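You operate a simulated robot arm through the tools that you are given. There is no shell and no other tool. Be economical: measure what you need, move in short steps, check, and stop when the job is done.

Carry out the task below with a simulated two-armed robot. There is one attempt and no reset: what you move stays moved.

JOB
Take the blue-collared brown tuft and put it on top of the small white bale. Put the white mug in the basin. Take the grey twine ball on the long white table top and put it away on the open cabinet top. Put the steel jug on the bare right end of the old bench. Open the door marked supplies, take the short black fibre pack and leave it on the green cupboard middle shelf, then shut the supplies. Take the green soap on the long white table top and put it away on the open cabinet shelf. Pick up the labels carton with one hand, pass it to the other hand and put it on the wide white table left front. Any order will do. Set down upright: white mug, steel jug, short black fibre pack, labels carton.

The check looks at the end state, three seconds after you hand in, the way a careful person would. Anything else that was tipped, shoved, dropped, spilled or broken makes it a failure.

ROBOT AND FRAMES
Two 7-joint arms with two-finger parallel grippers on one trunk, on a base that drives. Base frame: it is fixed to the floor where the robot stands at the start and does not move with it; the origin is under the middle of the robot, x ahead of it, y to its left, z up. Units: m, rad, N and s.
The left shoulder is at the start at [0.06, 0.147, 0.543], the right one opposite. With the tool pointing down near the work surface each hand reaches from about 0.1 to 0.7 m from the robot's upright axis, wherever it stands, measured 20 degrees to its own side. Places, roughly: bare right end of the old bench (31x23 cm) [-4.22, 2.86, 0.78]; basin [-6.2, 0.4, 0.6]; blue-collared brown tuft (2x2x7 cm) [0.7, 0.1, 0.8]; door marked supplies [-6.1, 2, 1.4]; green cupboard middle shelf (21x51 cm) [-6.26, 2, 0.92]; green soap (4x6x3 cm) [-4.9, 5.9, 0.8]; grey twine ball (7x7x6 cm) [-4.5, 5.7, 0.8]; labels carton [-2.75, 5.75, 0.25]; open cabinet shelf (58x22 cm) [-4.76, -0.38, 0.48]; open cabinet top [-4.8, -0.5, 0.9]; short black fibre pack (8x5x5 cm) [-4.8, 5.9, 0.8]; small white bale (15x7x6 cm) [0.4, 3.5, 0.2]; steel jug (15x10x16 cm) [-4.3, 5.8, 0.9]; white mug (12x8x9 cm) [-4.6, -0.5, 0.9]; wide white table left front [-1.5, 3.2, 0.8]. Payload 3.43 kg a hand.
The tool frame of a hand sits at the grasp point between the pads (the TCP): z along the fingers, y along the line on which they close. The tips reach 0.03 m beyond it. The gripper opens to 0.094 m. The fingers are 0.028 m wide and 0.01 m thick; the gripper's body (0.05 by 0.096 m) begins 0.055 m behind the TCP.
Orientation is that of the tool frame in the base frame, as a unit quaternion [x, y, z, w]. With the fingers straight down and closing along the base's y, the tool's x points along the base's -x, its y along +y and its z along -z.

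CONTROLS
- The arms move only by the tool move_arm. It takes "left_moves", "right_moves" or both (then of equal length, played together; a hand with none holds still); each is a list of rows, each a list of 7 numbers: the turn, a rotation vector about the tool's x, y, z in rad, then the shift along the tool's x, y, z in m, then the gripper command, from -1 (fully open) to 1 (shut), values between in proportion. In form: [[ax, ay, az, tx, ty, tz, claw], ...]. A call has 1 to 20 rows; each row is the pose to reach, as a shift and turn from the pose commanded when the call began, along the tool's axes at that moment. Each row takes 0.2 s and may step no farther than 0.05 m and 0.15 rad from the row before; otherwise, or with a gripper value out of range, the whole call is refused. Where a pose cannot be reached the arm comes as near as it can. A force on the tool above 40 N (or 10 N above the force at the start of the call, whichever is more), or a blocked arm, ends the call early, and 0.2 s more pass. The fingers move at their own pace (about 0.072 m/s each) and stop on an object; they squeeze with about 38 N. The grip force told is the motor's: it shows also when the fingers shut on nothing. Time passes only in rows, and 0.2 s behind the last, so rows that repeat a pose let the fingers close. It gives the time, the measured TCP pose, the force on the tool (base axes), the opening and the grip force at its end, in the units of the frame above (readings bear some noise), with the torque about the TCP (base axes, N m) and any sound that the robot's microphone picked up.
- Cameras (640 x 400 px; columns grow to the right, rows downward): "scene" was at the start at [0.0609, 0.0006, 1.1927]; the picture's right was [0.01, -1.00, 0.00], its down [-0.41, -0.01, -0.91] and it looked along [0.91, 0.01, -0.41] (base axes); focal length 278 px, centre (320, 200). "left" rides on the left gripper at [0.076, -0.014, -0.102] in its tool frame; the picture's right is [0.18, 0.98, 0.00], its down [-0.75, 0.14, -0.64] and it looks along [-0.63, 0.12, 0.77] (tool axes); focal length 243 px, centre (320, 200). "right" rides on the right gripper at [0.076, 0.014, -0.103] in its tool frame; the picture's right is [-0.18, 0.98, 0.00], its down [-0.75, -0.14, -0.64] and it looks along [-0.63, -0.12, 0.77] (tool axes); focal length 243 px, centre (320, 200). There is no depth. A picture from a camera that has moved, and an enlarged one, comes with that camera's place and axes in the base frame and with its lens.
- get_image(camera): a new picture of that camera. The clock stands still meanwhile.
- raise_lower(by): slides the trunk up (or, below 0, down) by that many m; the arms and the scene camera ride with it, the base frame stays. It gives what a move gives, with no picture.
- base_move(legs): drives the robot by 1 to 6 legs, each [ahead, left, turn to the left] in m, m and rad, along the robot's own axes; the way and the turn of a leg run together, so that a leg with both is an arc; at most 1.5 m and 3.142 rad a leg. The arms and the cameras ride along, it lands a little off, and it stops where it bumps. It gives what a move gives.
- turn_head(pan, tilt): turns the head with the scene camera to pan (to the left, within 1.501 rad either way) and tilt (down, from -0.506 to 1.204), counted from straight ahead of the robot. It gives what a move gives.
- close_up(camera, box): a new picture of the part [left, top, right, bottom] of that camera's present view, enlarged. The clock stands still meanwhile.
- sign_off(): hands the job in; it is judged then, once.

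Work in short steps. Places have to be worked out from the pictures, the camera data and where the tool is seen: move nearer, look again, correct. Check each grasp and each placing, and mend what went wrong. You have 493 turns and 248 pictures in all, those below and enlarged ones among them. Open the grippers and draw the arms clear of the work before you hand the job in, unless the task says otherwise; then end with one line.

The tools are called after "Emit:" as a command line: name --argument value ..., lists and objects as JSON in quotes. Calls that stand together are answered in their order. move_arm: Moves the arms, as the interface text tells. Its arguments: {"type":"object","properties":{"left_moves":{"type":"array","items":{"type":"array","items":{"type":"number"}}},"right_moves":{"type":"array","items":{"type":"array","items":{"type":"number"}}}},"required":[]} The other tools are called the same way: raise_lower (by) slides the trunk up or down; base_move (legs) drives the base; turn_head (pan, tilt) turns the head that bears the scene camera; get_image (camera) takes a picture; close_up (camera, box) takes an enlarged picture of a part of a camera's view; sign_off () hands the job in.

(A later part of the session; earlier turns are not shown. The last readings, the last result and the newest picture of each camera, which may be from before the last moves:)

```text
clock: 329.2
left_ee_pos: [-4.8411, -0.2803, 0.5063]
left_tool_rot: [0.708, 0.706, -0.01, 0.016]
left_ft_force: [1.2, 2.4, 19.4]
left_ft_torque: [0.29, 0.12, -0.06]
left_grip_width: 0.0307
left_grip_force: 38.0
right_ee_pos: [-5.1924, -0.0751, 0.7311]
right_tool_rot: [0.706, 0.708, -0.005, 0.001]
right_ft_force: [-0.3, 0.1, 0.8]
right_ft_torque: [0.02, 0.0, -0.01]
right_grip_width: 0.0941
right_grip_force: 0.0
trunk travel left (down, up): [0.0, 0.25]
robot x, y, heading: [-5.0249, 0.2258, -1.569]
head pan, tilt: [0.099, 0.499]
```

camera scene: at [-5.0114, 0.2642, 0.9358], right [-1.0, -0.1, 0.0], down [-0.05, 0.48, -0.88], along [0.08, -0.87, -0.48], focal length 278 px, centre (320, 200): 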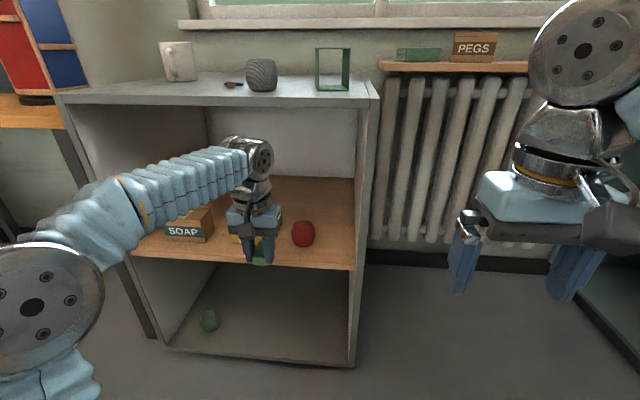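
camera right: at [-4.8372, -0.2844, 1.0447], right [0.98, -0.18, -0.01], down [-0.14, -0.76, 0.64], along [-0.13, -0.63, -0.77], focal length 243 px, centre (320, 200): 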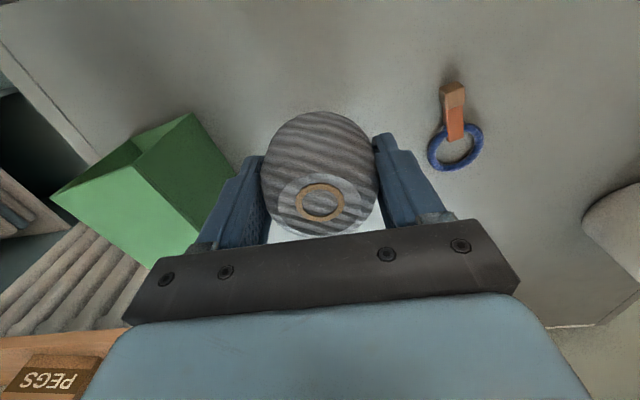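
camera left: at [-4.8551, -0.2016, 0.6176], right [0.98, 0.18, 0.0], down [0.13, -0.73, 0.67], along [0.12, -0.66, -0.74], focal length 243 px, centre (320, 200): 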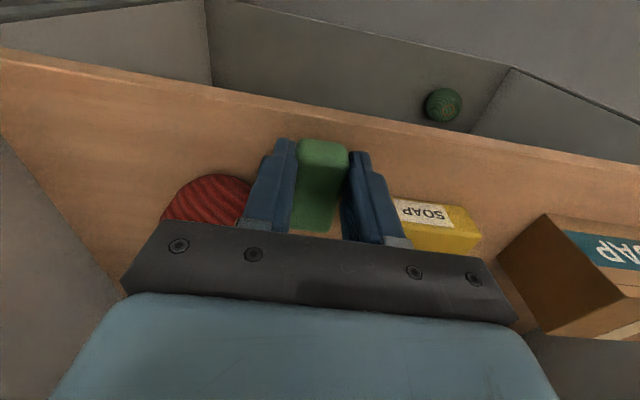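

Contact. Relieve, open narrowly, rise.

Emit:
move_arm --left_moves '[[0, 0, 0, 0, 0, -0.001, 1], [0, 0, 0, 0, 0, -0.001, 0.3], [0, 0, 0, 0, 0, -0.001, 0.1], [0, 0, 0, 0, 0, -0.001, 0.1], [0, 0, 0, 0.002, 0, -0.02, 0.1], [0, 0, 0, 0.01, 0, -0.05, 0.1], [0, 0, 0, 0.03, 0, -0.07, 0.1]]'

Emit:
get_image --camera "left"

```text
clock: 330.8
left_ee_pos: [-4.8412, -0.2496, 0.5731]
left_tool_rot: [0.708, 0.706, -0.009, 0.015]
left_ft_force: [0.2, -1.1, -0.2]
left_ft_torque: [0.02, -0.01, -0.03]
left_grip_width: 0.0424
left_grip_force: 0.0
right_ee_pos: [-5.1906, -0.0751, 0.731]
right_tool_rot: [0.705, 0.709, -0.004, 0.001]
right_ft_force: [0.0, -0.1, -0.7]
right_ft_torque: [0.04, 0.01, -0.01]
right_grip_width: 0.0941
right_grip_force: 0.0
trunk travel left (down, up): [0.0, 0.25]
robot x, y, heading: [-5.0234, 0.2197, -1.569]
head pan, tilt: [0.099, 0.499]
```

```text
114 pictures are left
camera left: at [-4.8553, -0.1691, 0.6739], right [0.98, 0.18, 0.0], down [0.13, -0.73, 0.67], along [0.12, -0.66, -0.75], focal length 243 px, centre (320, 200)
```

left: 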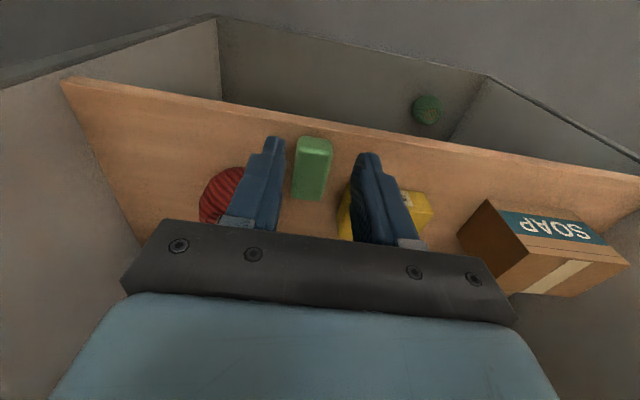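

Soap placed. Back off, raise trunk, and go for the mug at about (-4.56, -0.49).

Emit:
base_move --legs '[[-0.35, 0, 0]]'

Emit:
raise_lower --by 0.25

Emit:
move_arm --left_moves '[[0, 0, 0, 0.03, 0, -0.04, -1], [0, 0, 0, 0.05, 0, -0.085, -1], [0, 0, 0, 0.07, 0, -0.13, -1], [0, 0, 0, 0.09, 0, -0.16, -1]]'

Emit:
base_move --legs '[[0.2, 0.32, 0]]'

Emit:
turn_head --pan 0.1 --tilt 0.45

Emit:
get_image --camera "scene"

```text
clock: 333.1
left_ee_pos: [-4.8424, 0.1013, 0.5729]
left_tool_rot: [0.708, 0.706, -0.009, 0.015]
left_ft_force: [-0.8, -0.4, 0.9]
left_ft_torque: [-0.04, 0.0, 0.0]
left_grip_width: 0.0425
left_grip_force: 0.1
right_ee_pos: [-5.1924, 0.274, 0.7312]
right_tool_rot: [0.705, 0.709, -0.005, 0.001]
right_ft_force: [-0.5, -0.1, -0.4]
right_ft_torque: [-0.01, 0.0, 0.0]
right_grip_width: 0.0939
right_grip_force: 0.1
trunk travel left (down, up): [0.0, 0.25]
robot x, y, heading: [-5.0258, 0.5724, -1.57]
head pan, tilt: [0.099, 0.499]
```

```text
clock: 335.6
left_ee_pos: [-4.8424, 0.1013, 0.8226]
left_tool_rot: [0.708, 0.706, -0.009, 0.014]
left_ft_force: [0.1, 0.1, -0.1]
left_ft_torque: [-0.01, 0.02, -0.01]
left_grip_width: 0.0422
left_grip_force: 0.1
right_ee_pos: [-5.1927, 0.2736, 0.9799]
right_tool_rot: [0.706, 0.708, -0.004, 0.001]
right_ft_force: [0.1, -0.1, 0.9]
right_ft_torque: [0.03, -0.01, 0.01]
right_grip_width: 0.0941
right_grip_force: 0.1
trunk travel left (down, up): [-0.25, 0.0]
robot x, y, heading: [-5.022, 0.5711, -1.569]
head pan, tilt: [0.099, 0.499]
```

```text
clock: 336.6
left_ee_pos: [-4.8444, 0.1963, 0.9798]
left_tool_rot: [0.708, 0.706, -0.009, 0.015]
left_ft_force: [0.2, 0.0, -0.2]
left_ft_torque: [0.0, 0.01, 0.0]
left_grip_width: 0.0938
left_grip_force: 0.1
right_ee_pos: [-5.1924, 0.2743, 0.9797]
right_tool_rot: [0.706, 0.709, -0.004, 0.001]
right_ft_force: [0.2, 0.4, 0.9]
right_ft_torque: [0.02, 0.0, 0.01]
right_grip_width: 0.094
right_grip_force: 0.0
trunk travel left (down, up): [-0.25, 0.0]
robot x, y, heading: [-5.0232, 0.5725, -1.572]
head pan, tilt: [0.099, 0.499]
```

```text
clock: 339.0
left_ee_pos: [-4.5229, -0.0042, 0.9807]
left_tool_rot: [0.71, 0.704, -0.008, 0.016]
left_ft_force: [-0.4, 0.5, -0.1]
left_ft_torque: [-0.02, 0.02, -0.04]
left_grip_width: 0.094
left_grip_force: 0.0
right_ee_pos: [-4.8722, 0.0748, 0.9817]
right_tool_rot: [0.708, 0.707, -0.004, 0.0]
right_ft_force: [0.1, -0.1, -0.1]
right_ft_torque: [0.0, 0.0, -0.02]
right_grip_width: 0.0941
right_grip_force: 0.3
trunk travel left (down, up): [-0.25, 0.0]
robot x, y, heading: [-4.7021, 0.3749, -1.57]
head pan, tilt: [0.099, 0.499]
```

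```text
clock: 339.7
left_ee_pos: [-4.5233, -0.0047, 0.9805]
left_tool_rot: [0.71, 0.704, -0.009, 0.014]
left_ft_force: [0.4, -0.5, 0.3]
left_ft_torque: [0.02, 0.0, 0.03]
left_grip_width: 0.0942
left_grip_force: 0.0
right_ee_pos: [-4.8712, 0.0762, 0.9811]
right_tool_rot: [0.707, 0.707, -0.005, 0.001]
right_ft_force: [-0.1, 0.2, -0.9]
right_ft_torque: [0.02, -0.05, 0.01]
right_grip_width: 0.094
right_grip_force: 0.0
trunk travel left (down, up): [-0.25, 0.0]
robot x, y, heading: [-4.7044, 0.3778, -1.575]
head pan, tilt: [0.099, 0.45]
```

```text
113 pictures are left
camera scene: at [-4.6942, 0.3126, 1.1902], right [-1.0, -0.1, 0.0], down [-0.04, 0.43, -0.9], along [0.09, -0.9, -0.44], focal length 278 px, centre (320, 200)
```

scene: 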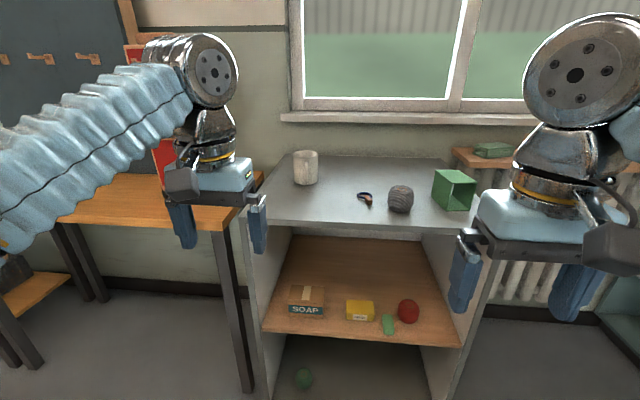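

Soap and twine sit well. Zoom on the mug.

Emit:
close_up --camera "scene" --box '[260, 130, 360, 210]'

```text
5.00 times, centred on (310, 170) of scene
camera zoom: at [-4.6942, 0.3126, 1.1902], right [-1.0, -0.1, 0.0], down [-0.04, 0.43, -0.9], along [0.09, -0.9, -0.44], focal length 1391 px, centre (370, 350)
```

zoom: 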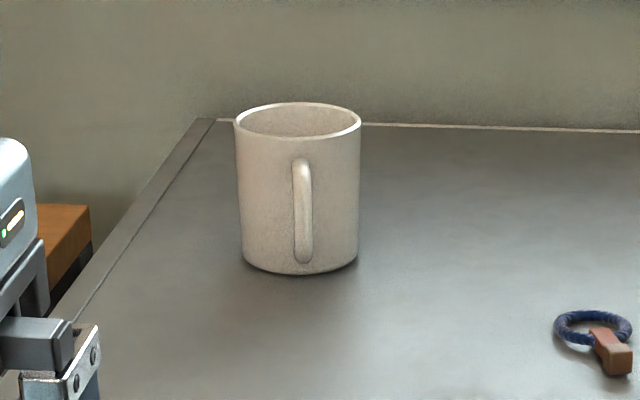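

Mug centre ≈(-4.572, -0.497), rim ≈0.95, handle toward me. I'll grip its rim on the left wall like the jug. First pull the right hand back (away from the twine/frame), tilt the left, then drive up.

Emit:
move_arm --right_moves '[[0, 0, 0, 0.03, 0, -0.01, -1], [0, 0, 0, 0.06, -0.02, -0.02, -1], [0, 0, 0, 0.1, -0.04, -0.02, -1], [0, 0, 0, 0.12, -0.05, -0.02, -1]]' --left_moves '[[0, -0.12, 0, 0.02, 0, -0.01, -1], [0, -0.24, 0, 0.03, 0, -0.02, -1], [0, -0.36, 0, 0.03, 0, -0.03, -1], [0, -0.48, 0, 0.03, 0, -0.04, -1]]'

Emit:
base_move --legs '[[0.36, 0, 0.004]]'

Emit:
get_image --camera "left"

Emit:
get_image --camera "scene"

```text
clock: 340.7
left_ee_pos: [-4.5228, 0.0271, 1.0187]
left_tool_rot: [0.687, 0.68, -0.178, 0.183]
left_ft_force: [-0.9, 0.4, 0.2]
left_ft_torque: [-0.03, -0.01, -0.03]
left_grip_width: 0.0939
left_grip_force: 0.2
right_ee_pos: [-4.9106, 0.16, 0.9842]
right_tool_rot: [0.707, 0.707, -0.004, 0.001]
right_ft_force: [0.1, -0.4, 0.4]
right_ft_torque: [-0.04, 0.02, -0.01]
right_grip_width: 0.0942
right_grip_force: 0.1
right hand out of reach, approached as far as the arm can: row 2, 3, 4
trunk travel left (down, up): [-0.25, 0.0]
robot x, y, heading: [-4.7037, 0.3731, -1.573]
head pan, tilt: [0.099, 0.45]
```

```text
clock: 343.0
left_ee_pos: [-4.5229, -0.3334, 1.0179]
left_tool_rot: [0.686, 0.682, -0.177, 0.181]
left_ft_force: [-0.5, 1.3, 0.0]
left_ft_torque: [0.03, 0.03, -0.01]
left_grip_width: 0.0942
left_grip_force: 0.0
right_ee_pos: [-4.9091, -0.2022, 0.9849]
right_tool_rot: [0.706, 0.709, -0.005, 0.001]
right_ft_force: [-0.1, -0.7, 0.3]
right_ft_torque: [-0.06, 0.01, 0.03]
right_grip_width: 0.094
right_grip_force: 0.1
trunk travel left (down, up): [-0.25, 0.0]
robot x, y, heading: [-4.6997, 0.0147, -1.571]
head pan, tilt: [0.099, 0.45]
```

```text
111 pictures are left
camera left: at [-4.5351, -0.2161, 1.072], right [0.98, 0.16, -0.08], down [0.13, -0.34, 0.93], along [0.12, -0.93, -0.36], focal length 243 px, centre (320, 200)
```

left: 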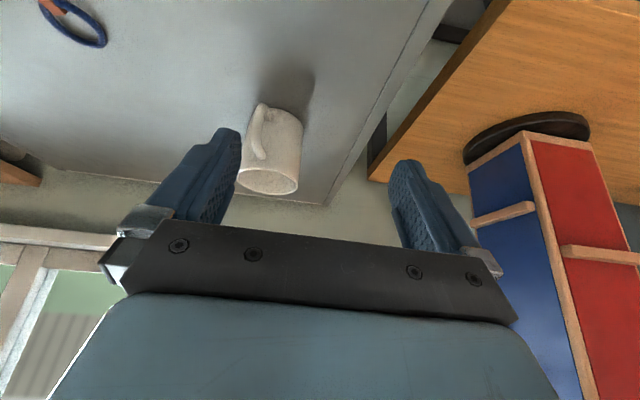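

```text
110 pictures are left
camera scene: at [-4.6939, -0.0475, 1.1902], right [-0.99, -0.1, 0.0], down [-0.04, 0.43, -0.9], along [0.09, -0.9, -0.44], focal length 278 px, centre (320, 200)
```

scene: 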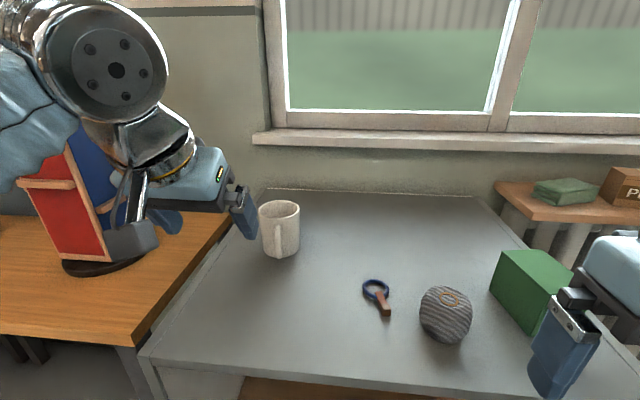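

Rim's left (+x) wall at x≈−4.533, y≈−0.492. Advance to just above the rim.

Emit:
move_arm --left_moves '[[0, 0, 0, -0.027, -0.003, 0.02, -1], [0, 0, 0, -0.054, -0.007, 0.045, -1], [0, 0, 0, -0.083, -0.01, 0.075, -1]]'

Emit:
get_image --camera "left"

Emit:
close_up --camera "scene" --box '[180, 120, 360, 280]'

```text
clock: 343.8
left_ee_pos: [-4.532, -0.4412, 0.9963]
left_tool_rot: [0.686, 0.682, -0.178, 0.181]
left_ft_force: [0.8, 0.4, -0.6]
left_ft_torque: [-0.01, -0.01, 0.03]
left_grip_width: 0.0943
left_grip_force: 0.0
right_ee_pos: [-4.9098, -0.2015, 0.9842]
right_tool_rot: [0.706, 0.708, -0.004, 0.001]
right_ft_force: [-0.5, -0.5, 0.4]
right_ft_torque: [-0.01, -0.04, -0.02]
right_grip_width: 0.0938
right_grip_force: 0.0
trunk travel left (down, up): [-0.25, 0.0]
robot x, y, heading: [-4.7058, 0.0129, -1.569]
head pan, tilt: [0.099, 0.45]
```

```text
109 pictures are left
camera left: at [-4.545, -0.325, 1.0475], right [0.98, 0.16, -0.08], down [0.13, -0.34, 0.93], along [0.12, -0.93, -0.36], focal length 243 px, centre (320, 200)
```

left: 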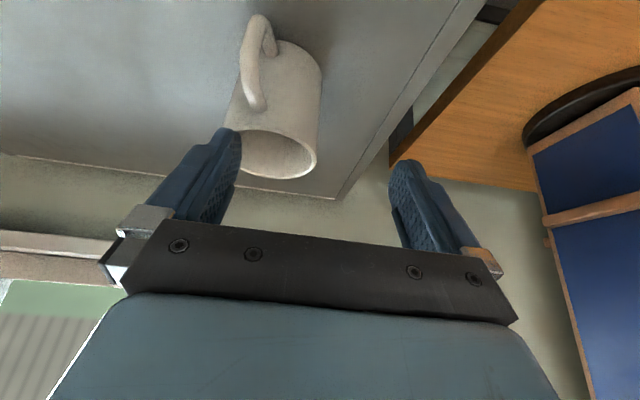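

```text
2.50 times, centred on (270, 200) of scene
camera zoom: at [-4.6939, -0.0474, 1.1902], right [-0.99, -0.1, 0.0], down [-0.04, 0.43, -0.9], along [0.09, -0.9, -0.44], focal length 695 px, centre (445, 200)
```

zoom: 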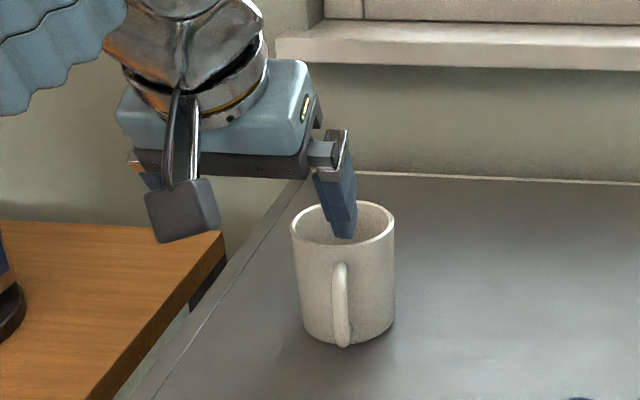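

Aligned. Move a little forward, then down into the mouth.

Emit:
move_arm --left_moves '[[0, 0, 0, -0.02, 0.001, 0.015, -1], [0, 0, 0, -0.017, 0.001, 0.045, -1], [0, 0, 0, -0.012, 0.001, 0.078, -1]]'

Emit:
get_image --camera "left"

Emit:
close_up --camera "scene" --box '[180, 120, 360, 280]'

```text
clock: 344.6
left_ee_pos: [-4.5324, -0.4839, 0.9567]
left_tool_rot: [0.683, 0.68, -0.192, 0.186]
left_ft_force: [1.0, 1.5, 14.0]
left_ft_torque: [0.22, 0.79, -0.04]
left_grip_width: 0.0936
left_grip_force: 0.1
right_ee_pos: [-4.9094, -0.2034, 0.9847]
right_tool_rot: [0.706, 0.708, -0.004, 0.0]
right_ft_force: [-1.0, 0.3, -0.1]
right_ft_torque: [0.04, 0.0, -0.03]
right_grip_width: 0.0941
right_grip_force: 0.0
trunk travel left (down, up): [-0.25, 0.0]
robot x, y, heading: [-4.7, 0.0132, -1.571]
head pan, tilt: [0.099, 0.45]
stopped in row 3 (left hand): the force on the tool passed its limit at 62 N (the readings are from after the stop); the commanded pose is now the measured one
```

```text
107 pictures are left
camera left: at [-4.545, -0.3663, 1.0056], right [0.98, 0.15, -0.1], down [0.14, -0.32, 0.94], along [0.11, -0.94, -0.33], focal length 243 px, centre (320, 200)
```

left: 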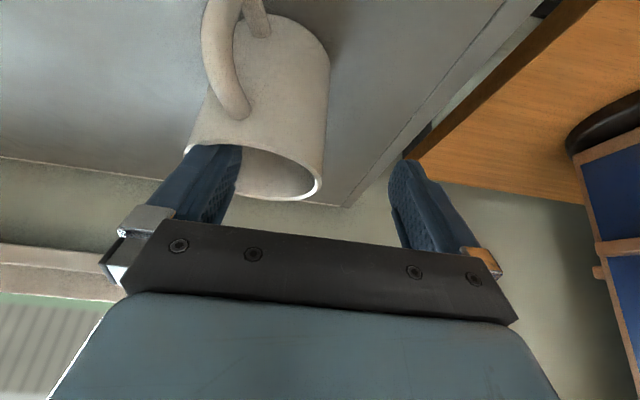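

```text
2.50 times, centred on (270, 200) of scene
camera zoom: at [-4.694, -0.0471, 1.1905], right [-0.99, -0.1, 0.0], down [-0.04, 0.43, -0.9], along [0.09, -0.9, -0.43], focal length 695 px, centre (445, 200)
```

zoom: 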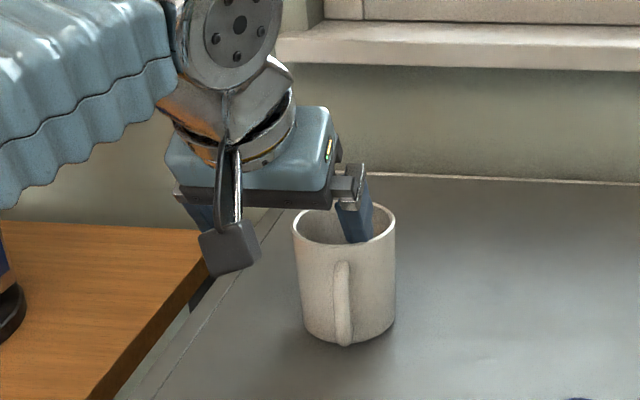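

The inner finger touches the opposite rim. I rise 2.5 cm, half-close the gripper so the finger enters mid-mouth, and look.

Emit:
move_arm --left_moves '[[0, 0.0, 0, 0, 0, -0.012, -1], [0, 0.0, 0, 0, 0, -0.03, -0.6], [0, 0.0, 0, 0, 0, -0.03, 0], [0, 0.0, 0, 0, 0, -0.03, 0], [0, 0.0, 0, 0, 0, -0.03, 0]]'

Emit:
get_image --camera "left"

Emit:
close_up --camera "scene" --box '[180, 120, 360, 280]'

```text
clock: 345.8
left_ee_pos: [-4.5328, -0.4702, 0.979]
left_tool_rot: [0.684, 0.68, -0.189, 0.185]
left_ft_force: [-0.2, -0.4, -0.2]
left_ft_torque: [-0.04, -0.03, 0.01]
left_grip_width: 0.0469
left_grip_force: 0.0
right_ee_pos: [-4.9098, -0.2019, 0.9846]
right_tool_rot: [0.706, 0.709, -0.004, 0.0]
right_ft_force: [0.1, 0.9, 1.0]
right_ft_torque: [0.02, -0.02, 0.01]
right_grip_width: 0.094
right_grip_force: 0.0
trunk travel left (down, up): [-0.25, 0.0]
robot x, y, heading: [-4.6988, 0.015, -1.566]
head pan, tilt: [0.099, 0.45]
```

```text
105 pictures are left
camera left: at [-4.545, -0.3516, 1.0298], right [0.98, 0.15, -0.1], down [0.14, -0.32, 0.94], along [0.11, -0.93, -0.34], focal length 243 px, centre (320, 200)
```

left: 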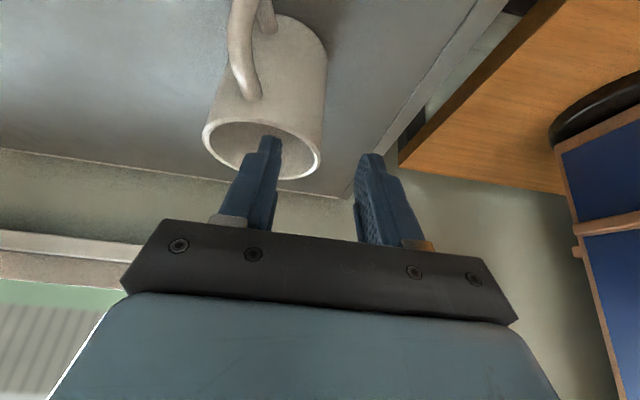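

```text
2.50 times, centred on (270, 200) of scene
camera zoom: at [-4.6939, -0.0477, 1.1902], right [-0.99, -0.1, 0.0], down [-0.04, 0.43, -0.9], along [0.09, -0.9, -0.44], focal length 695 px, centre (445, 200)
```

zoom: 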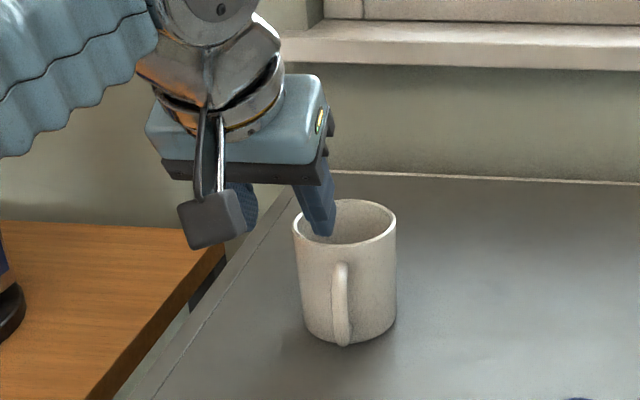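

Inner finger is now well in the mouth. Descend ~5 cm and close.

Emit:
move_arm --left_moves '[[0, 0, 0, 0.002, 0, 0.018, 0], [0, 0, 0, 0.005, 0, 0.036, 0], [0, 0, 0, 0.008, 0, 0.052, 0]]'

Emit:
get_image --camera "left"

```text
clock: 346.6
left_ee_pos: [-4.5325, -0.4902, 0.9305]
left_tool_rot: [0.684, 0.68, -0.189, 0.186]
left_ft_force: [0.0, -0.8, 0.4]
left_ft_torque: [0.02, 0.05, 0.0]
left_grip_width: 0.0472
left_grip_force: 0.4
right_ee_pos: [-4.9092, -0.2021, 0.9841]
right_tool_rot: [0.706, 0.709, -0.005, 0.001]
right_ft_force: [0.1, 0.0, -0.1]
right_ft_torque: [0.02, 0.0, 0.01]
right_grip_width: 0.0941
right_grip_force: 0.1
trunk travel left (down, up): [-0.25, 0.0]
robot x, y, heading: [-4.7001, 0.0098, -1.57]
head pan, tilt: [0.099, 0.45]
```

```text
103 pictures are left
camera left: at [-4.545, -0.3721, 0.9804], right [0.98, 0.15, -0.1], down [0.14, -0.32, 0.94], along [0.11, -0.93, -0.34], focal length 243 px, centre (320, 200)
```

left: 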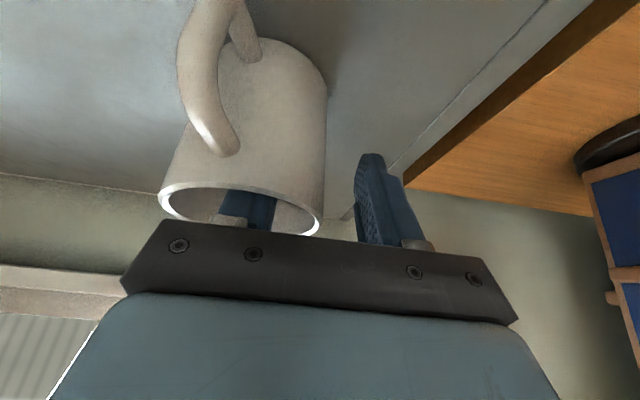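

Straddling the wall. Close and lift 4 cm.

Emit:
move_arm --left_moves '[[0, 0, 0, 0, 0, 0, 0.5], [0, 0, 0, 0, 0, 0, 1], [0, 0, 0, 0, 0, 0, 1], [0, 0, 0, 0, 0, 0, 1]]'

Emit:
move_arm --left_moves '[[0, 0, 0, -0.005, 0, -0.0086, 1], [0, 0, 0, -0.01, 0, -0.0172, 1], [0, 0, 0, -0.015, 0, -0.0258, 1], [0, 0, 0, -0.02, 0, -0.0344, 1]]'

Emit:
close_up --camera "scene" --box '[180, 120, 360, 280]'

```text
clock: 347.6
left_ee_pos: [-4.5332, -0.4892, 0.931]
left_tool_rot: [0.684, 0.68, -0.19, 0.186]
left_ft_force: [-6.4, -0.6, 11.0]
left_ft_torque: [0.22, 0.69, 0.11]
left_grip_width: 0.0163
left_grip_force: 38.1
right_ee_pos: [-4.9114, -0.2026, 0.9843]
right_tool_rot: [0.706, 0.708, -0.004, 0.001]
right_ft_force: [0.5, 0.6, 0.1]
right_ft_torque: [0.0, 0.05, 0.0]
right_grip_width: 0.0941
right_grip_force: 0.0
trunk travel left (down, up): [-0.25, 0.0]
robot x, y, heading: [-4.6997, 0.0131, -1.572]
head pan, tilt: [0.099, 0.45]
```

```text
clock: 348.6
left_ee_pos: [-4.5325, -0.4895, 0.971]
left_tool_rot: [0.683, 0.68, -0.189, 0.185]
left_ft_force: [0.2, 0.3, -3.2]
left_ft_torque: [0.03, -0.1, 0.03]
left_grip_width: 0.013
left_grip_force: 37.8
right_ee_pos: [-4.9105, -0.2029, 0.9843]
right_tool_rot: [0.706, 0.708, -0.005, 0.001]
right_ft_force: [-0.3, -0.2, 0.6]
right_ft_torque: [-0.02, 0.02, 0.01]
right_grip_width: 0.0941
right_grip_force: 0.1
trunk travel left (down, up): [-0.25, 0.0]
robot x, y, heading: [-4.7016, 0.0172, -1.571]
head pan, tilt: [0.099, 0.45]
```

```text
2.50 times, centred on (270, 200) of scene
camera zoom: at [-4.6938, -0.0479, 1.1902], right [-0.99, -0.1, 0.0], down [-0.04, 0.43, -0.9], along [0.09, -0.9, -0.44], focal length 695 px, centre (445, 200)
```

zoom: 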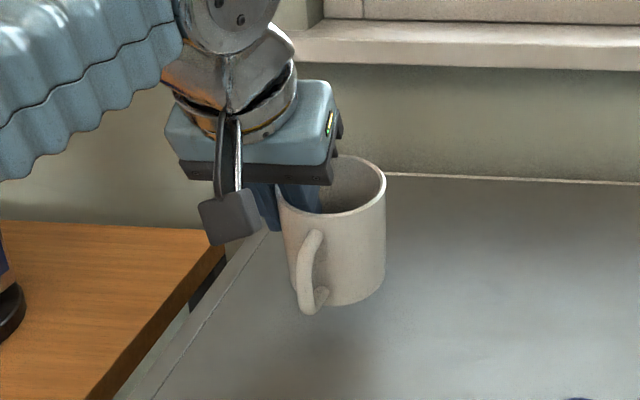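

Mug lifted (leaning a few degrees). Back off gently, turn right toward the basin and look.

Emit:
base_move --legs '[[-0.5, 0, 0], [0, 0, -1.57], [0.2, 0, 0]]'

Emit:
turn_head --pan 0.0 --tilt 0.45

Emit:
get_image --camera "scene"

```text
clock: 356.5
left_ee_pos: [-5.4048, 0.3404, 0.9708]
left_tool_rot: [0.964, -0.001, -0.265, -0.002]
left_ft_force: [-0.2, 0.5, -2.9]
left_ft_torque: [-0.07, 0.02, 0.02]
left_grip_width: 0.0124
left_grip_force: 37.9
right_ee_pos: [-5.1209, 0.7184, 0.9835]
right_tool_rot: [1.0, 0.003, -0.004, -0.002]
right_ft_force: [-0.6, -0.1, -0.9]
right_ft_torque: [0.0, -0.02, 0.03]
right_grip_width: 0.0938
right_grip_force: 0.0
trunk travel left (down, up): [-0.25, 0.0]
robot x, y, heading: [-4.902, 0.5095, -3.134]
head pan, tilt: [0.099, 0.45]
```

```text
clock: 357.2
left_ee_pos: [-5.405, 0.3388, 0.9704]
left_tool_rot: [0.964, 0.0, -0.264, -0.001]
left_ft_force: [0.5, -0.7, -2.9]
left_ft_torque: [-0.02, 0.0, -0.02]
left_grip_width: 0.0125
left_grip_force: 38.8
right_ee_pos: [-5.1202, 0.7181, 0.9836]
right_tool_rot: [1.0, 0.004, -0.003, -0.003]
right_ft_force: [0.3, -0.4, -0.4]
right_ft_torque: [-0.03, -0.02, 0.01]
right_grip_width: 0.094
right_grip_force: 0.1
trunk travel left (down, up): [-0.25, 0.0]
robot x, y, heading: [-4.9026, 0.5088, -3.136]
head pan, tilt: [0.0, 0.45]
```

```text
101 pictures are left
camera scene: at [-4.9662, 0.5096, 1.1902], right [-0.01, 1.0, 0.0], down [0.44, 0.0, -0.9], along [-0.9, -0.01, -0.44], focal length 278 px, centre (320, 200)
```

scene: 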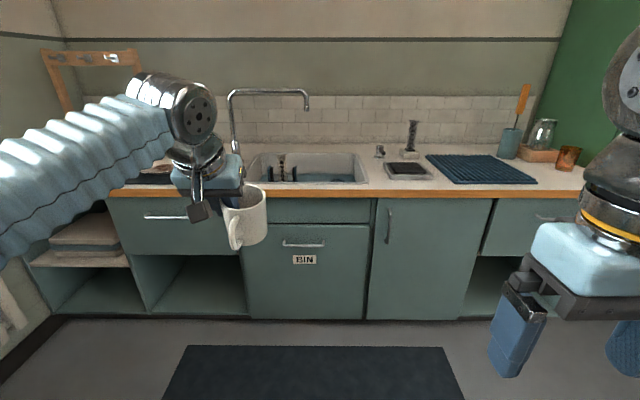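

Emit:
close_up --camera "scene" --box '[180, 70, 440, 250]'

```text
2.22 times, centred on (310, 160) of scene
camera zoom: at [-4.9662, 0.5096, 1.1902], right [-0.01, 1.0, 0.0], down [0.44, 0.0, -0.9], along [-0.9, -0.01, -0.44], focal length 618 px, centre (342, 289)
```

zoom: 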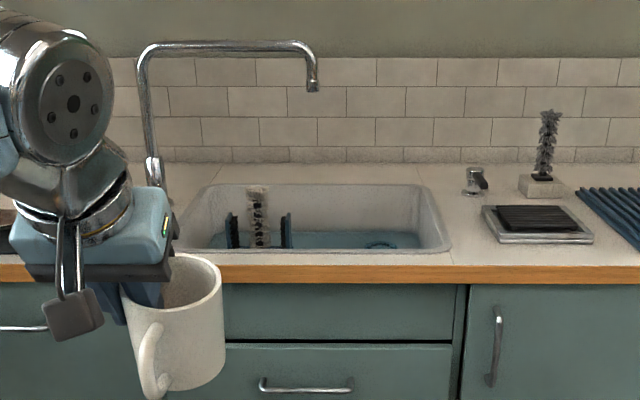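

Basin opening ≈ x −5.91…−6.27, y 0.24…0.68, with a rack on its left side and a faucet spout above the back-left. I'll use the right half (y≈0.54). Move closer and look down into it.

Emit:
base_move --legs '[[0.42, -0.16, 0.0]]'

Emit:
turn_head --pan 0.1 --tilt 0.6

Emit:
get_image --camera "scene"

Emit:
get_image --camera "left"

```text
clock: 359.9
left_ee_pos: [-5.8282, 0.497, 0.9717]
left_tool_rot: [0.964, 0.0, -0.264, -0.001]
left_ft_force: [0.2, -0.6, -3.4]
left_ft_torque: [-0.1, 0.01, -0.03]
left_grip_width: 0.0124
left_grip_force: 38.1
right_ee_pos: [-5.5431, 0.8741, 0.9845]
right_tool_rot: [1.0, 0.004, -0.004, -0.003]
right_ft_force: [0.2, 0.0, -0.1]
right_ft_torque: [-0.02, 0.01, -0.02]
right_grip_width: 0.0943
right_grip_force: 0.1
trunk travel left (down, up): [-0.25, 0.0]
robot x, y, heading: [-5.3255, 0.6679, -3.133]
head pan, tilt: [0.0, 0.45]
```

```text
clock: 360.6
left_ee_pos: [-5.8284, 0.496, 0.9701]
left_tool_rot: [0.964, 0.0, -0.265, -0.001]
left_ft_force: [0.1, 0.3, -2.6]
left_ft_torque: [-0.05, 0.03, -0.01]
left_grip_width: 0.0123
left_grip_force: 38.2
right_ee_pos: [-5.543, 0.8753, 0.9829]
right_tool_rot: [1.0, 0.005, -0.004, -0.003]
right_ft_force: [0.4, 0.3, -0.8]
right_ft_torque: [0.0, 0.0, 0.0]
right_grip_width: 0.0941
right_grip_force: 0.0
trunk travel left (down, up): [-0.25, 0.0]
robot x, y, heading: [-5.3232, 0.6667, -3.132]
head pan, tilt: [0.099, 0.6]
```

```text
99 pictures are left
camera scene: at [-5.3848, 0.658, 1.1767], right [-0.11, 0.99, 0.0], down [0.56, 0.06, -0.83], along [-0.82, -0.09, -0.56], focal length 278 px, centre (320, 200)
```

scene: 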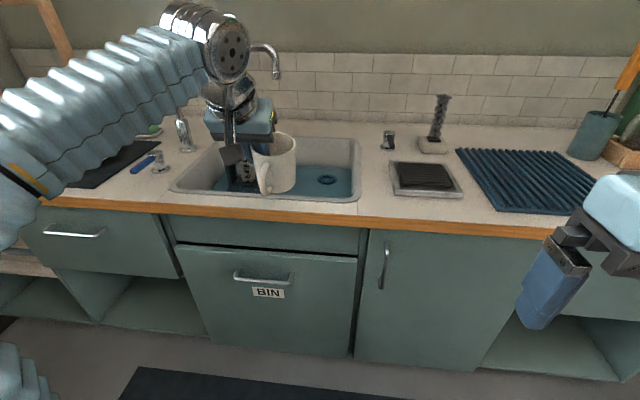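

```text
98 pictures are left
camera left: at [-5.7091, 0.5102, 1.0208], right [0.16, -0.98, -0.1], down [-0.32, -0.14, 0.94], along [-0.93, -0.12, -0.34], focal length 243 px, centre (320, 200)
```

left: 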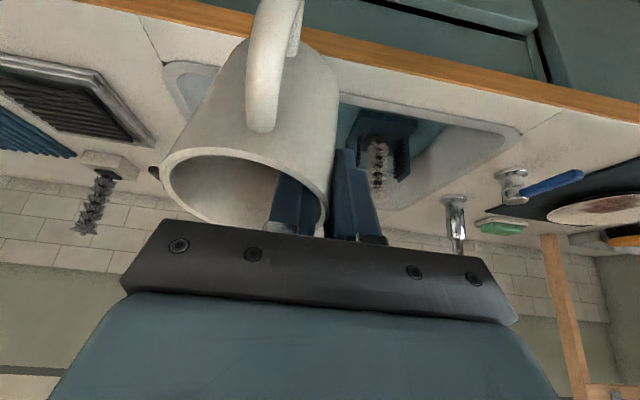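

Counter z≈0.777, basin x −5.97…−6.39, rack's right edge y≈0.436, bottom ≈0.62. Target TCP (-6.13, 0.52). I drive 0.3 ahead, 2.5 cm right.

Emit:
base_move --legs '[[0.3, -0.025, 0.0]]'

Emit:
get_image --camera "scene"

Emit:
get_image --camera "left"

```text
clock: 362.6
left_ee_pos: [-6.1251, 0.5203, 0.9715]
left_tool_rot: [0.964, 0.0, -0.265, -0.001]
left_ft_force: [0.4, 0.1, -2.6]
left_ft_torque: [-0.05, 0.04, 0.02]
left_grip_width: 0.0124
left_grip_force: 37.8
right_ee_pos: [-5.841, 0.8981, 0.9831]
right_tool_rot: [1.0, 0.004, -0.004, -0.002]
right_ft_force: [0.0, 0.6, 0.1]
right_ft_torque: [0.0, 0.02, -0.01]
right_grip_width: 0.0939
right_grip_force: 0.1
trunk travel left (down, up): [-0.25, 0.0]
robot x, y, heading: [-5.6226, 0.6906, -3.134]
head pan, tilt: [0.099, 0.6]
```

```text
97 pictures are left
camera scene: at [-5.6824, 0.6812, 1.1767], right [-0.11, 0.99, 0.0], down [0.56, 0.06, -0.82], along [-0.82, -0.09, -0.57], focal length 278 px, centre (320, 200)
```

scene: 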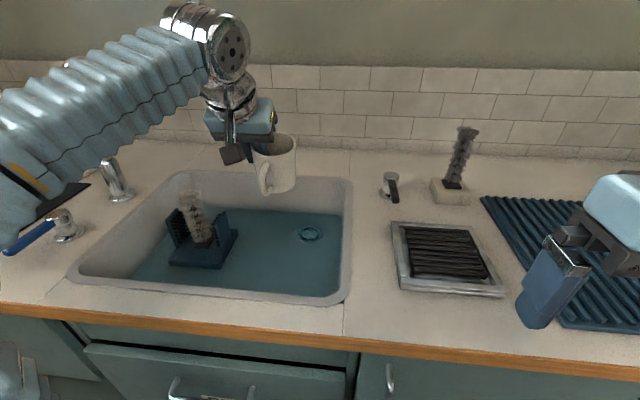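

```text
96 pictures are left
camera left: at [-6.0068, 0.5336, 1.0209], right [0.16, -0.98, -0.1], down [-0.32, -0.14, 0.94], along [-0.93, -0.12, -0.34], focal length 243 px, centre (320, 200)
```

left: 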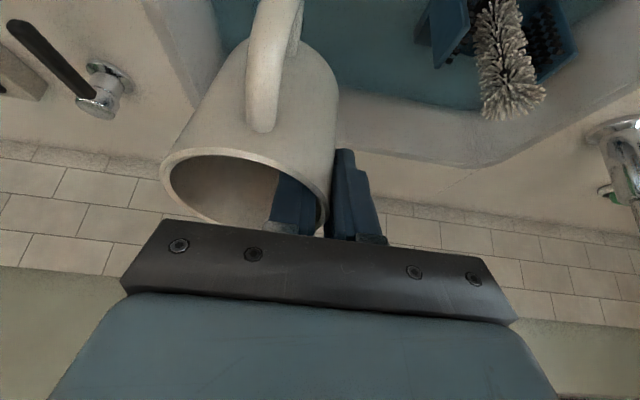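

The drain ring is at (-6.22, 0.59), z≈0.695. I'll set the mug at about (-6.135, 0.60). Shift right 5.5 cm and lower 12 cm.

Emit:
move_arm --left_moves '[[0, 0, 0, -0.004, -0.028, 0.002, 1], [0, 0, 0, -0.009, -0.055, 0.005, 1], [0, 0, 0, 0.006, -0.055, 0.031, 1], [0, 0, 0, 0.022, -0.055, 0.057, 1], [0, 0, 0, 0.037, -0.055, 0.083, 1], [0, 0, 0, 0.052, -0.055, 0.108, 1]]'

Emit:
get_image --camera "scene"

Emit:
get_image --camera "left"

```text
clock: 364.0
left_ee_pos: [-6.1365, 0.5751, 0.8499]
left_tool_rot: [0.964, -0.001, -0.264, -0.003]
left_ft_force: [1.1, 0.0, -2.6]
left_ft_torque: [-0.1, 0.0, -0.02]
left_grip_width: 0.0123
left_grip_force: 37.8
right_ee_pos: [-5.8401, 0.8979, 0.9846]
right_tool_rot: [1.0, 0.003, -0.004, -0.002]
right_ft_force: [1.2, -0.7, -0.5]
right_ft_torque: [0.01, -0.01, 0.0]
right_grip_width: 0.0939
right_grip_force: 0.0
trunk travel left (down, up): [-0.25, 0.0]
robot x, y, heading: [-5.6257, 0.6896, -3.139]
head pan, tilt: [0.099, 0.6]
```

```text
95 pictures are left
camera scene: at [-5.6825, 0.6812, 1.1767], right [-0.11, 0.99, 0.0], down [0.56, 0.06, -0.82], along [-0.82, -0.09, -0.57], focal length 278 px, centre (320, 200)
```

scene: 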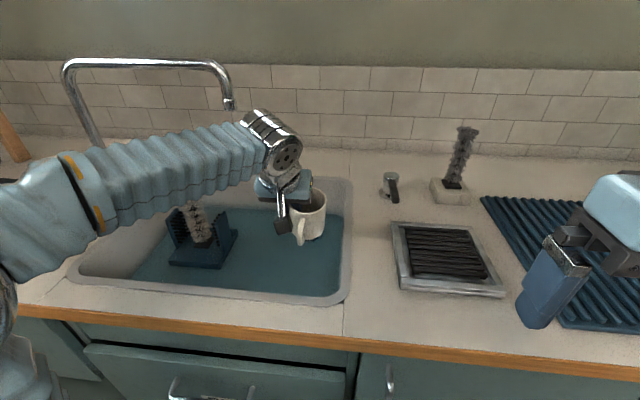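

```text
94 pictures are left
camera left: at [-6.0172, 0.5887, 0.9], right [0.16, -0.98, -0.1], down [-0.32, -0.14, 0.94], along [-0.93, -0.12, -0.34], focal length 243 px, centre (320, 200)
```

left: 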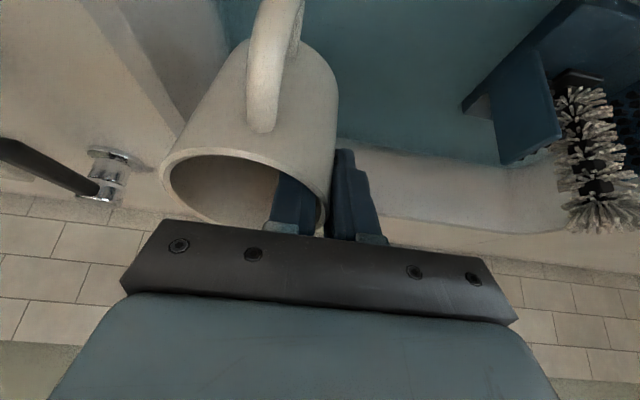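

Well over the right part of the basin. Lower 6 cm, then small steps.

Emit:
move_arm --left_moves '[[0, 0, 0, 0.01, 0, 0.017, 1], [0, 0, 0, 0.02, 0, 0.034, 1], [0, 0, 0, 0.031, 0, 0.052, 1], [0, 0, 0, 0.036, 0, 0.06, 1]]'

Emit:
close_up --camera "scene" --box '[220, 150, 380, 290]'

```text
clock: 365.0
left_ee_pos: [-6.1357, 0.5754, 0.7795]
left_tool_rot: [0.964, 0.0, -0.265, -0.003]
left_ft_force: [0.3, 0.5, -2.9]
left_ft_torque: [-0.07, 0.01, 0.0]
left_grip_width: 0.0122
left_grip_force: 38.3
right_ee_pos: [-5.8411, 0.8978, 0.985]
right_tool_rot: [1.0, 0.003, -0.003, -0.003]
right_ft_force: [-0.5, 0.0, -0.3]
right_ft_torque: [-0.01, 0.0, -0.04]
right_grip_width: 0.094
right_grip_force: 0.1
trunk travel left (down, up): [-0.25, 0.0]
robot x, y, heading: [-5.6219, 0.6942, -3.138]
head pan, tilt: [0.099, 0.6]
```

```text
2.86 times, centred on (300, 220) of scene
camera zoom: at [-5.6825, 0.6812, 1.1767], right [-0.11, 0.99, 0.0], down [0.56, 0.06, -0.82], along [-0.82, -0.09, -0.57], focal length 795 px, centre (377, 143)
```

zoom: 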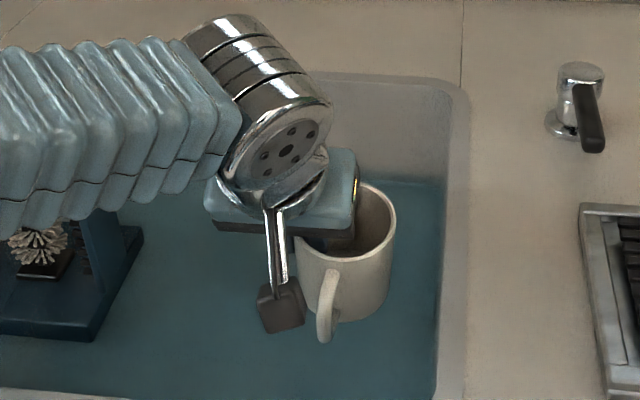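

No contact yet. Continue in 6 mm steps.

Emit:
move_arm --left_moves '[[0, 0, 0, 0.0031, 0, 0.0052, 1], [0, 0, 0, 0.0061, 0, 0.0103, 1], [0, 0, 0, 0.0092, 0, 0.0155, 1], [0, 0, 0, 0.0122, 0, 0.0206, 1]]'

```text
clock: 366.0
left_ee_pos: [-6.1348, 0.5759, 0.757]
left_tool_rot: [0.964, 0.0, -0.264, -0.002]
left_ft_force: [-0.5, -0.1, -2.3]
left_ft_torque: [-0.08, 0.0, 0.02]
left_grip_width: 0.0126
left_grip_force: 37.9
right_ee_pos: [-5.8405, 0.8977, 0.9835]
right_tool_rot: [1.0, 0.004, -0.003, -0.003]
right_ft_force: [0.4, 0.0, 0.1]
right_ft_torque: [0.04, 0.0, -0.02]
right_grip_width: 0.0939
right_grip_force: 0.1
trunk travel left (down, up): [-0.25, 0.0]
robot x, y, heading: [-5.6213, 0.6919, -3.13]
head pan, tilt: [0.099, 0.6]
```

Emit:
move_arm --left_moves '[[0, 0, 0, 0.0031, 0, 0.0052, 1], [0, 0, 0, 0.0061, 0, 0.0103, 1], [0, 0, 0, 0.0092, 0, 0.0155, 1], [0, 0, 0, 0.0122, 0, 0.0206, 1]]'

Emit:
close_up --camera "scene" --box '[220, 150, 380, 290]'

```text
clock: 367.0
left_ee_pos: [-6.1345, 0.5765, 0.7334]
left_tool_rot: [0.964, 0.0, -0.265, -0.002]
left_ft_force: [-0.1, -0.2, -1.3]
left_ft_torque: [-0.06, -0.01, 0.04]
left_grip_width: 0.0125
left_grip_force: 38.4
right_ee_pos: [-5.842, 0.8984, 0.9846]
right_tool_rot: [1.0, 0.003, -0.004, -0.003]
right_ft_force: [-0.5, 1.1, -0.3]
right_ft_torque: [-0.01, 0.0, -0.01]
right_grip_width: 0.0937
right_grip_force: 0.0
trunk travel left (down, up): [-0.25, 0.0]
robot x, y, heading: [-5.6233, 0.6909, -3.138]
head pan, tilt: [0.099, 0.6]
```

```text
2.86 times, centred on (300, 220) of scene
camera zoom: at [-5.6825, 0.6812, 1.1767], right [-0.11, 0.99, 0.0], down [0.56, 0.06, -0.82], along [-0.82, -0.09, -0.57], focal length 795 px, centre (377, 143)
```

zoom: 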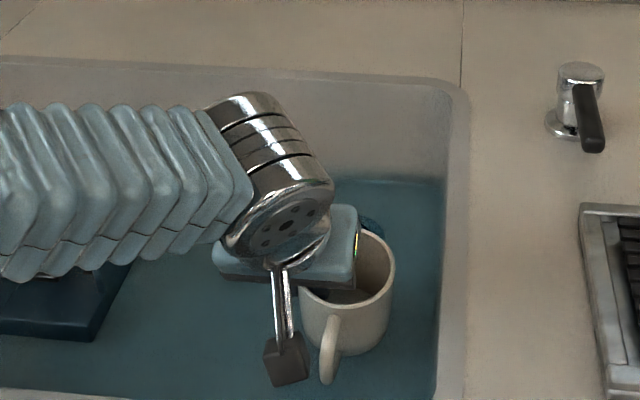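

Continue lowering.

Emit:
move_arm --left_moves '[[0, 0, 0, 0.0031, 0, 0.0052, 1], [0, 0, 0, 0.0061, 0, 0.0103, 1], [0, 0, 0, 0.0092, 0, 0.0155, 1], [0, 0, 0, 0.0122, 0, 0.0206, 1]]'

Emit:
get_image --camera "left"

Emit:
get_image --camera "scene"

```text
clock: 367.9
left_ee_pos: [-6.137, 0.5765, 0.7213]
left_tool_rot: [0.962, 0.0, -0.271, -0.005]
left_ft_force: [-1.2, -1.4, 15.3]
left_ft_torque: [0.57, -0.15, 0.02]
left_grip_width: 0.0127
left_grip_force: 38.2
right_ee_pos: [-5.8403, 0.8983, 0.9841]
right_tool_rot: [1.0, 0.003, -0.004, -0.003]
right_ft_force: [0.6, -0.4, 0.4]
right_ft_torque: [0.0, 0.0, -0.01]
right_grip_width: 0.0937
right_grip_force: 0.1
trunk travel left (down, up): [-0.25, 0.0]
robot x, y, heading: [-5.6251, 0.6892, -3.132]
head pan, tilt: [0.099, 0.6]
stopped in row 4 (left hand): the force on the tool passed its limit at 47 N (the readings are from after the stop); the commanded pose is now the measured one
```

```text
91 pictures are left
camera left: at [-6.0179, 0.5899, 0.7695], right [0.16, -0.98, -0.11], down [-0.3, -0.15, 0.94], along [-0.94, -0.11, -0.32], focal length 243 px, centre (320, 200)
```

left: 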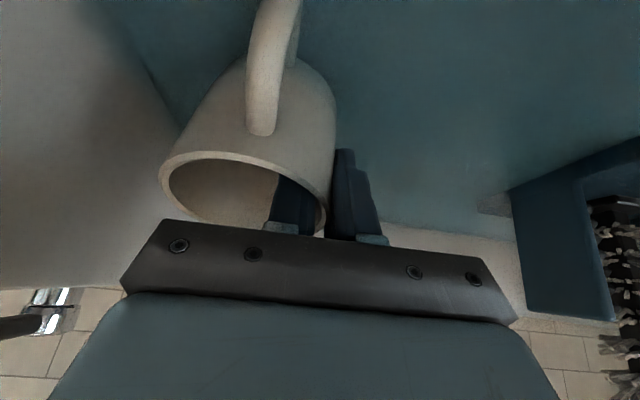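

```text
90 pictures are left
camera scene: at [-5.6813, 0.6812, 1.1767], right [-0.11, 0.99, 0.0], down [0.56, 0.06, -0.83], along [-0.82, -0.09, -0.56], focal length 278 px, centre (320, 200)
```

scene: 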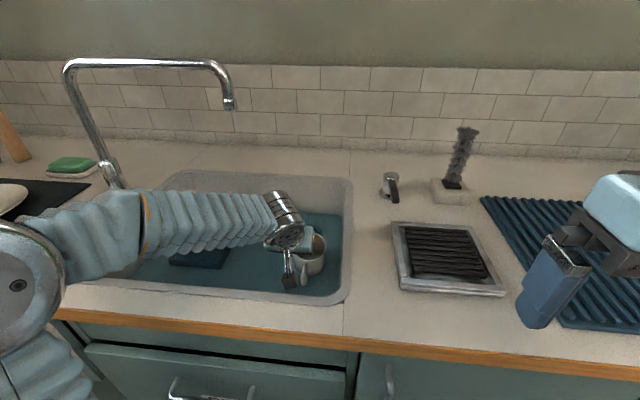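

Mug bottom is on the basin floor. Release gradually.

Emit:
move_arm --left_moves '[[0, 0, 0, 0, 0, 0, 0.7], [0, 0, 0, 0, 0, 0, 0.5], [0, 0, 0, 0, 0, 0, 0.3], [0, 0, 0, 0, 0, 0, 0.15], [0, 0, 0, 0, 0, 0, 0.15]]'

Emit:
get_image --camera "left"

```text
clock: 369.1
left_ee_pos: [-6.1373, 0.5757, 0.7178]
left_tool_rot: [0.963, 0.002, -0.27, -0.003]
left_ft_force: [-1.4, -0.1, 0.2]
left_ft_torque: [0.02, -0.01, -0.02]
left_grip_width: 0.0401
left_grip_force: 0.0
right_ee_pos: [-5.8418, 0.8984, 0.9845]
right_tool_rot: [1.0, 0.003, -0.003, -0.003]
right_ft_force: [-0.4, 0.6, 0.0]
right_ft_torque: [-0.01, 0.0, -0.01]
right_grip_width: 0.0939
right_grip_force: 0.1
trunk travel left (down, up): [-0.25, 0.0]
robot x, y, heading: [-5.6219, 0.6914, -3.129]
head pan, tilt: [0.099, 0.6]
```

```text
89 pictures are left
camera left: at [-6.0179, 0.5895, 0.7677], right [0.16, -0.98, -0.1], down [-0.31, -0.15, 0.94], along [-0.94, -0.12, -0.33], focal length 243 px, centre (320, 200)
```

left: 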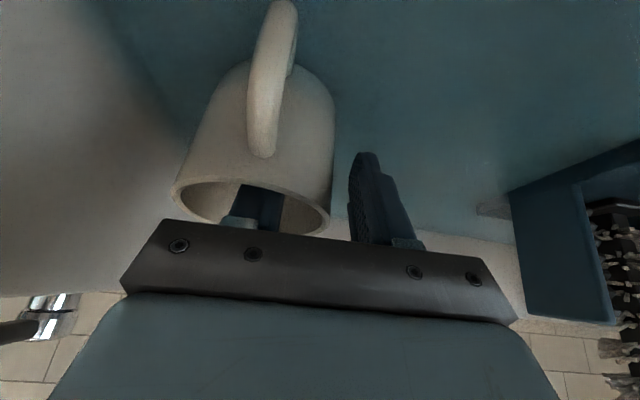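

Free. Withdraw along the tool axis, then straight up.

Emit:
move_arm --left_moves '[[0, 0, 0, 0, 0, -0.02, 0.15], [0, 0, 0, 0, 0, -0.04, 0.15], [0, 0, 0, -0.005, 0, -0.06, 0.15], [0, 0, 0, -0.02, 0, -0.09, 0.15], [0, 0, 0, -0.045, 0, -0.125, 0.15], [0, 0, 0, -0.07, 0, -0.165, 0.15], [0, 0, 0, -0.095, 0, -0.205, -1], [0, 0, 0, -0.12, 0, -0.245, -1], [0, 0, 0, -0.13, 0, -0.28, -1]]'

Emit:
get_image --camera "scene"

```text
clock: 371.1
left_ee_pos: [-6.104, 0.5721, 1.0248]
left_tool_rot: [0.963, 0.0, -0.268, -0.004]
left_ft_force: [0.7, -0.6, -0.3]
left_ft_torque: [-0.01, 0.0, -0.01]
left_grip_width: 0.0941
left_grip_force: 0.0
right_ee_pos: [-5.8407, 0.8985, 0.9849]
right_tool_rot: [1.0, 0.004, -0.003, -0.003]
right_ft_force: [-0.2, 0.1, 0.5]
right_ft_torque: [0.0, -0.03, 0.02]
right_grip_width: 0.0941
right_grip_force: 0.1
trunk travel left (down, up): [-0.25, 0.0]
robot x, y, heading: [-5.622, 0.6921, -3.133]
head pan, tilt: [0.099, 0.6]
```

```text
88 pictures are left
camera scene: at [-5.6825, 0.6811, 1.1766], right [-0.11, 0.99, 0.0], down [0.56, 0.06, -0.82], along [-0.82, -0.09, -0.57], focal length 278 px, centre (320, 200)
```

scene: 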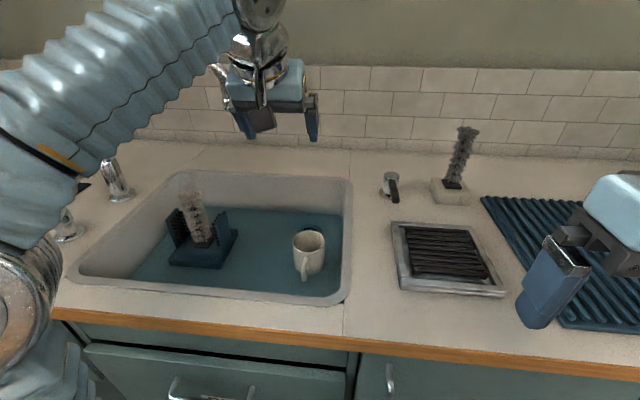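

Mug stands upright in the basin. Now back off, reset the left hand posture, and look at the green cupboard on the way.

Emit:
base_move --legs '[[-0.6, 0, 0]]'

Emit:
move_arm --left_moves '[[0, 0.13, 0, 0.02, 0.01, 0.01, -1], [0, 0.26, 0, 0.04, 0.03, 0.02, -1], [0, 0.4, 0, 0.06, 0.05, 0.02, -1], [0, 0.53, 0, 0.08, 0.08, 0.02, -1]]'

Emit:
base_move --legs '[[0.85, -1.3, 0]]'

```text
clock: 374.5
left_ee_pos: [-5.5051, 0.5782, 1.0262]
left_tool_rot: [0.963, -0.002, -0.269, -0.004]
left_ft_force: [-0.2, -0.5, -0.9]
left_ft_torque: [0.02, -0.02, 0.0]
left_grip_width: 0.094
left_grip_force: 0.0
right_ee_pos: [-5.2412, 0.9023, 0.9844]
right_tool_rot: [1.0, 0.001, -0.004, -0.003]
right_ft_force: [-0.8, -0.4, -0.1]
right_ft_torque: [-0.01, -0.02, -0.02]
right_grip_width: 0.094
right_grip_force: 0.1
trunk travel left (down, up): [-0.25, 0.0]
robot x, y, heading: [-5.0262, 0.6968, -3.139]
head pan, tilt: [0.099, 0.6]
```

```text
clock: 375.5
left_ee_pos: [-5.4475, 0.4982, 0.965]
left_tool_rot: [1.0, -0.003, -0.007, -0.005]
left_ft_force: [0.5, 0.0, 0.6]
left_ft_torque: [0.0, 0.03, 0.03]
left_grip_width: 0.0938
left_grip_force: 0.1
right_ee_pos: [-5.2411, 0.9015, 0.9855]
right_tool_rot: [1.0, 0.002, -0.004, -0.002]
right_ft_force: [-0.4, 0.0, -0.4]
right_ft_torque: [-0.02, -0.01, 0.02]
right_grip_width: 0.0941
right_grip_force: 0.0
trunk travel left (down, up): [-0.25, 0.0]
robot x, y, heading: [-5.0226, 0.6945, -3.134]
head pan, tilt: [0.099, 0.6]
```

```text
refused: leg 1 is longer than a leg can be; nothing moved
```

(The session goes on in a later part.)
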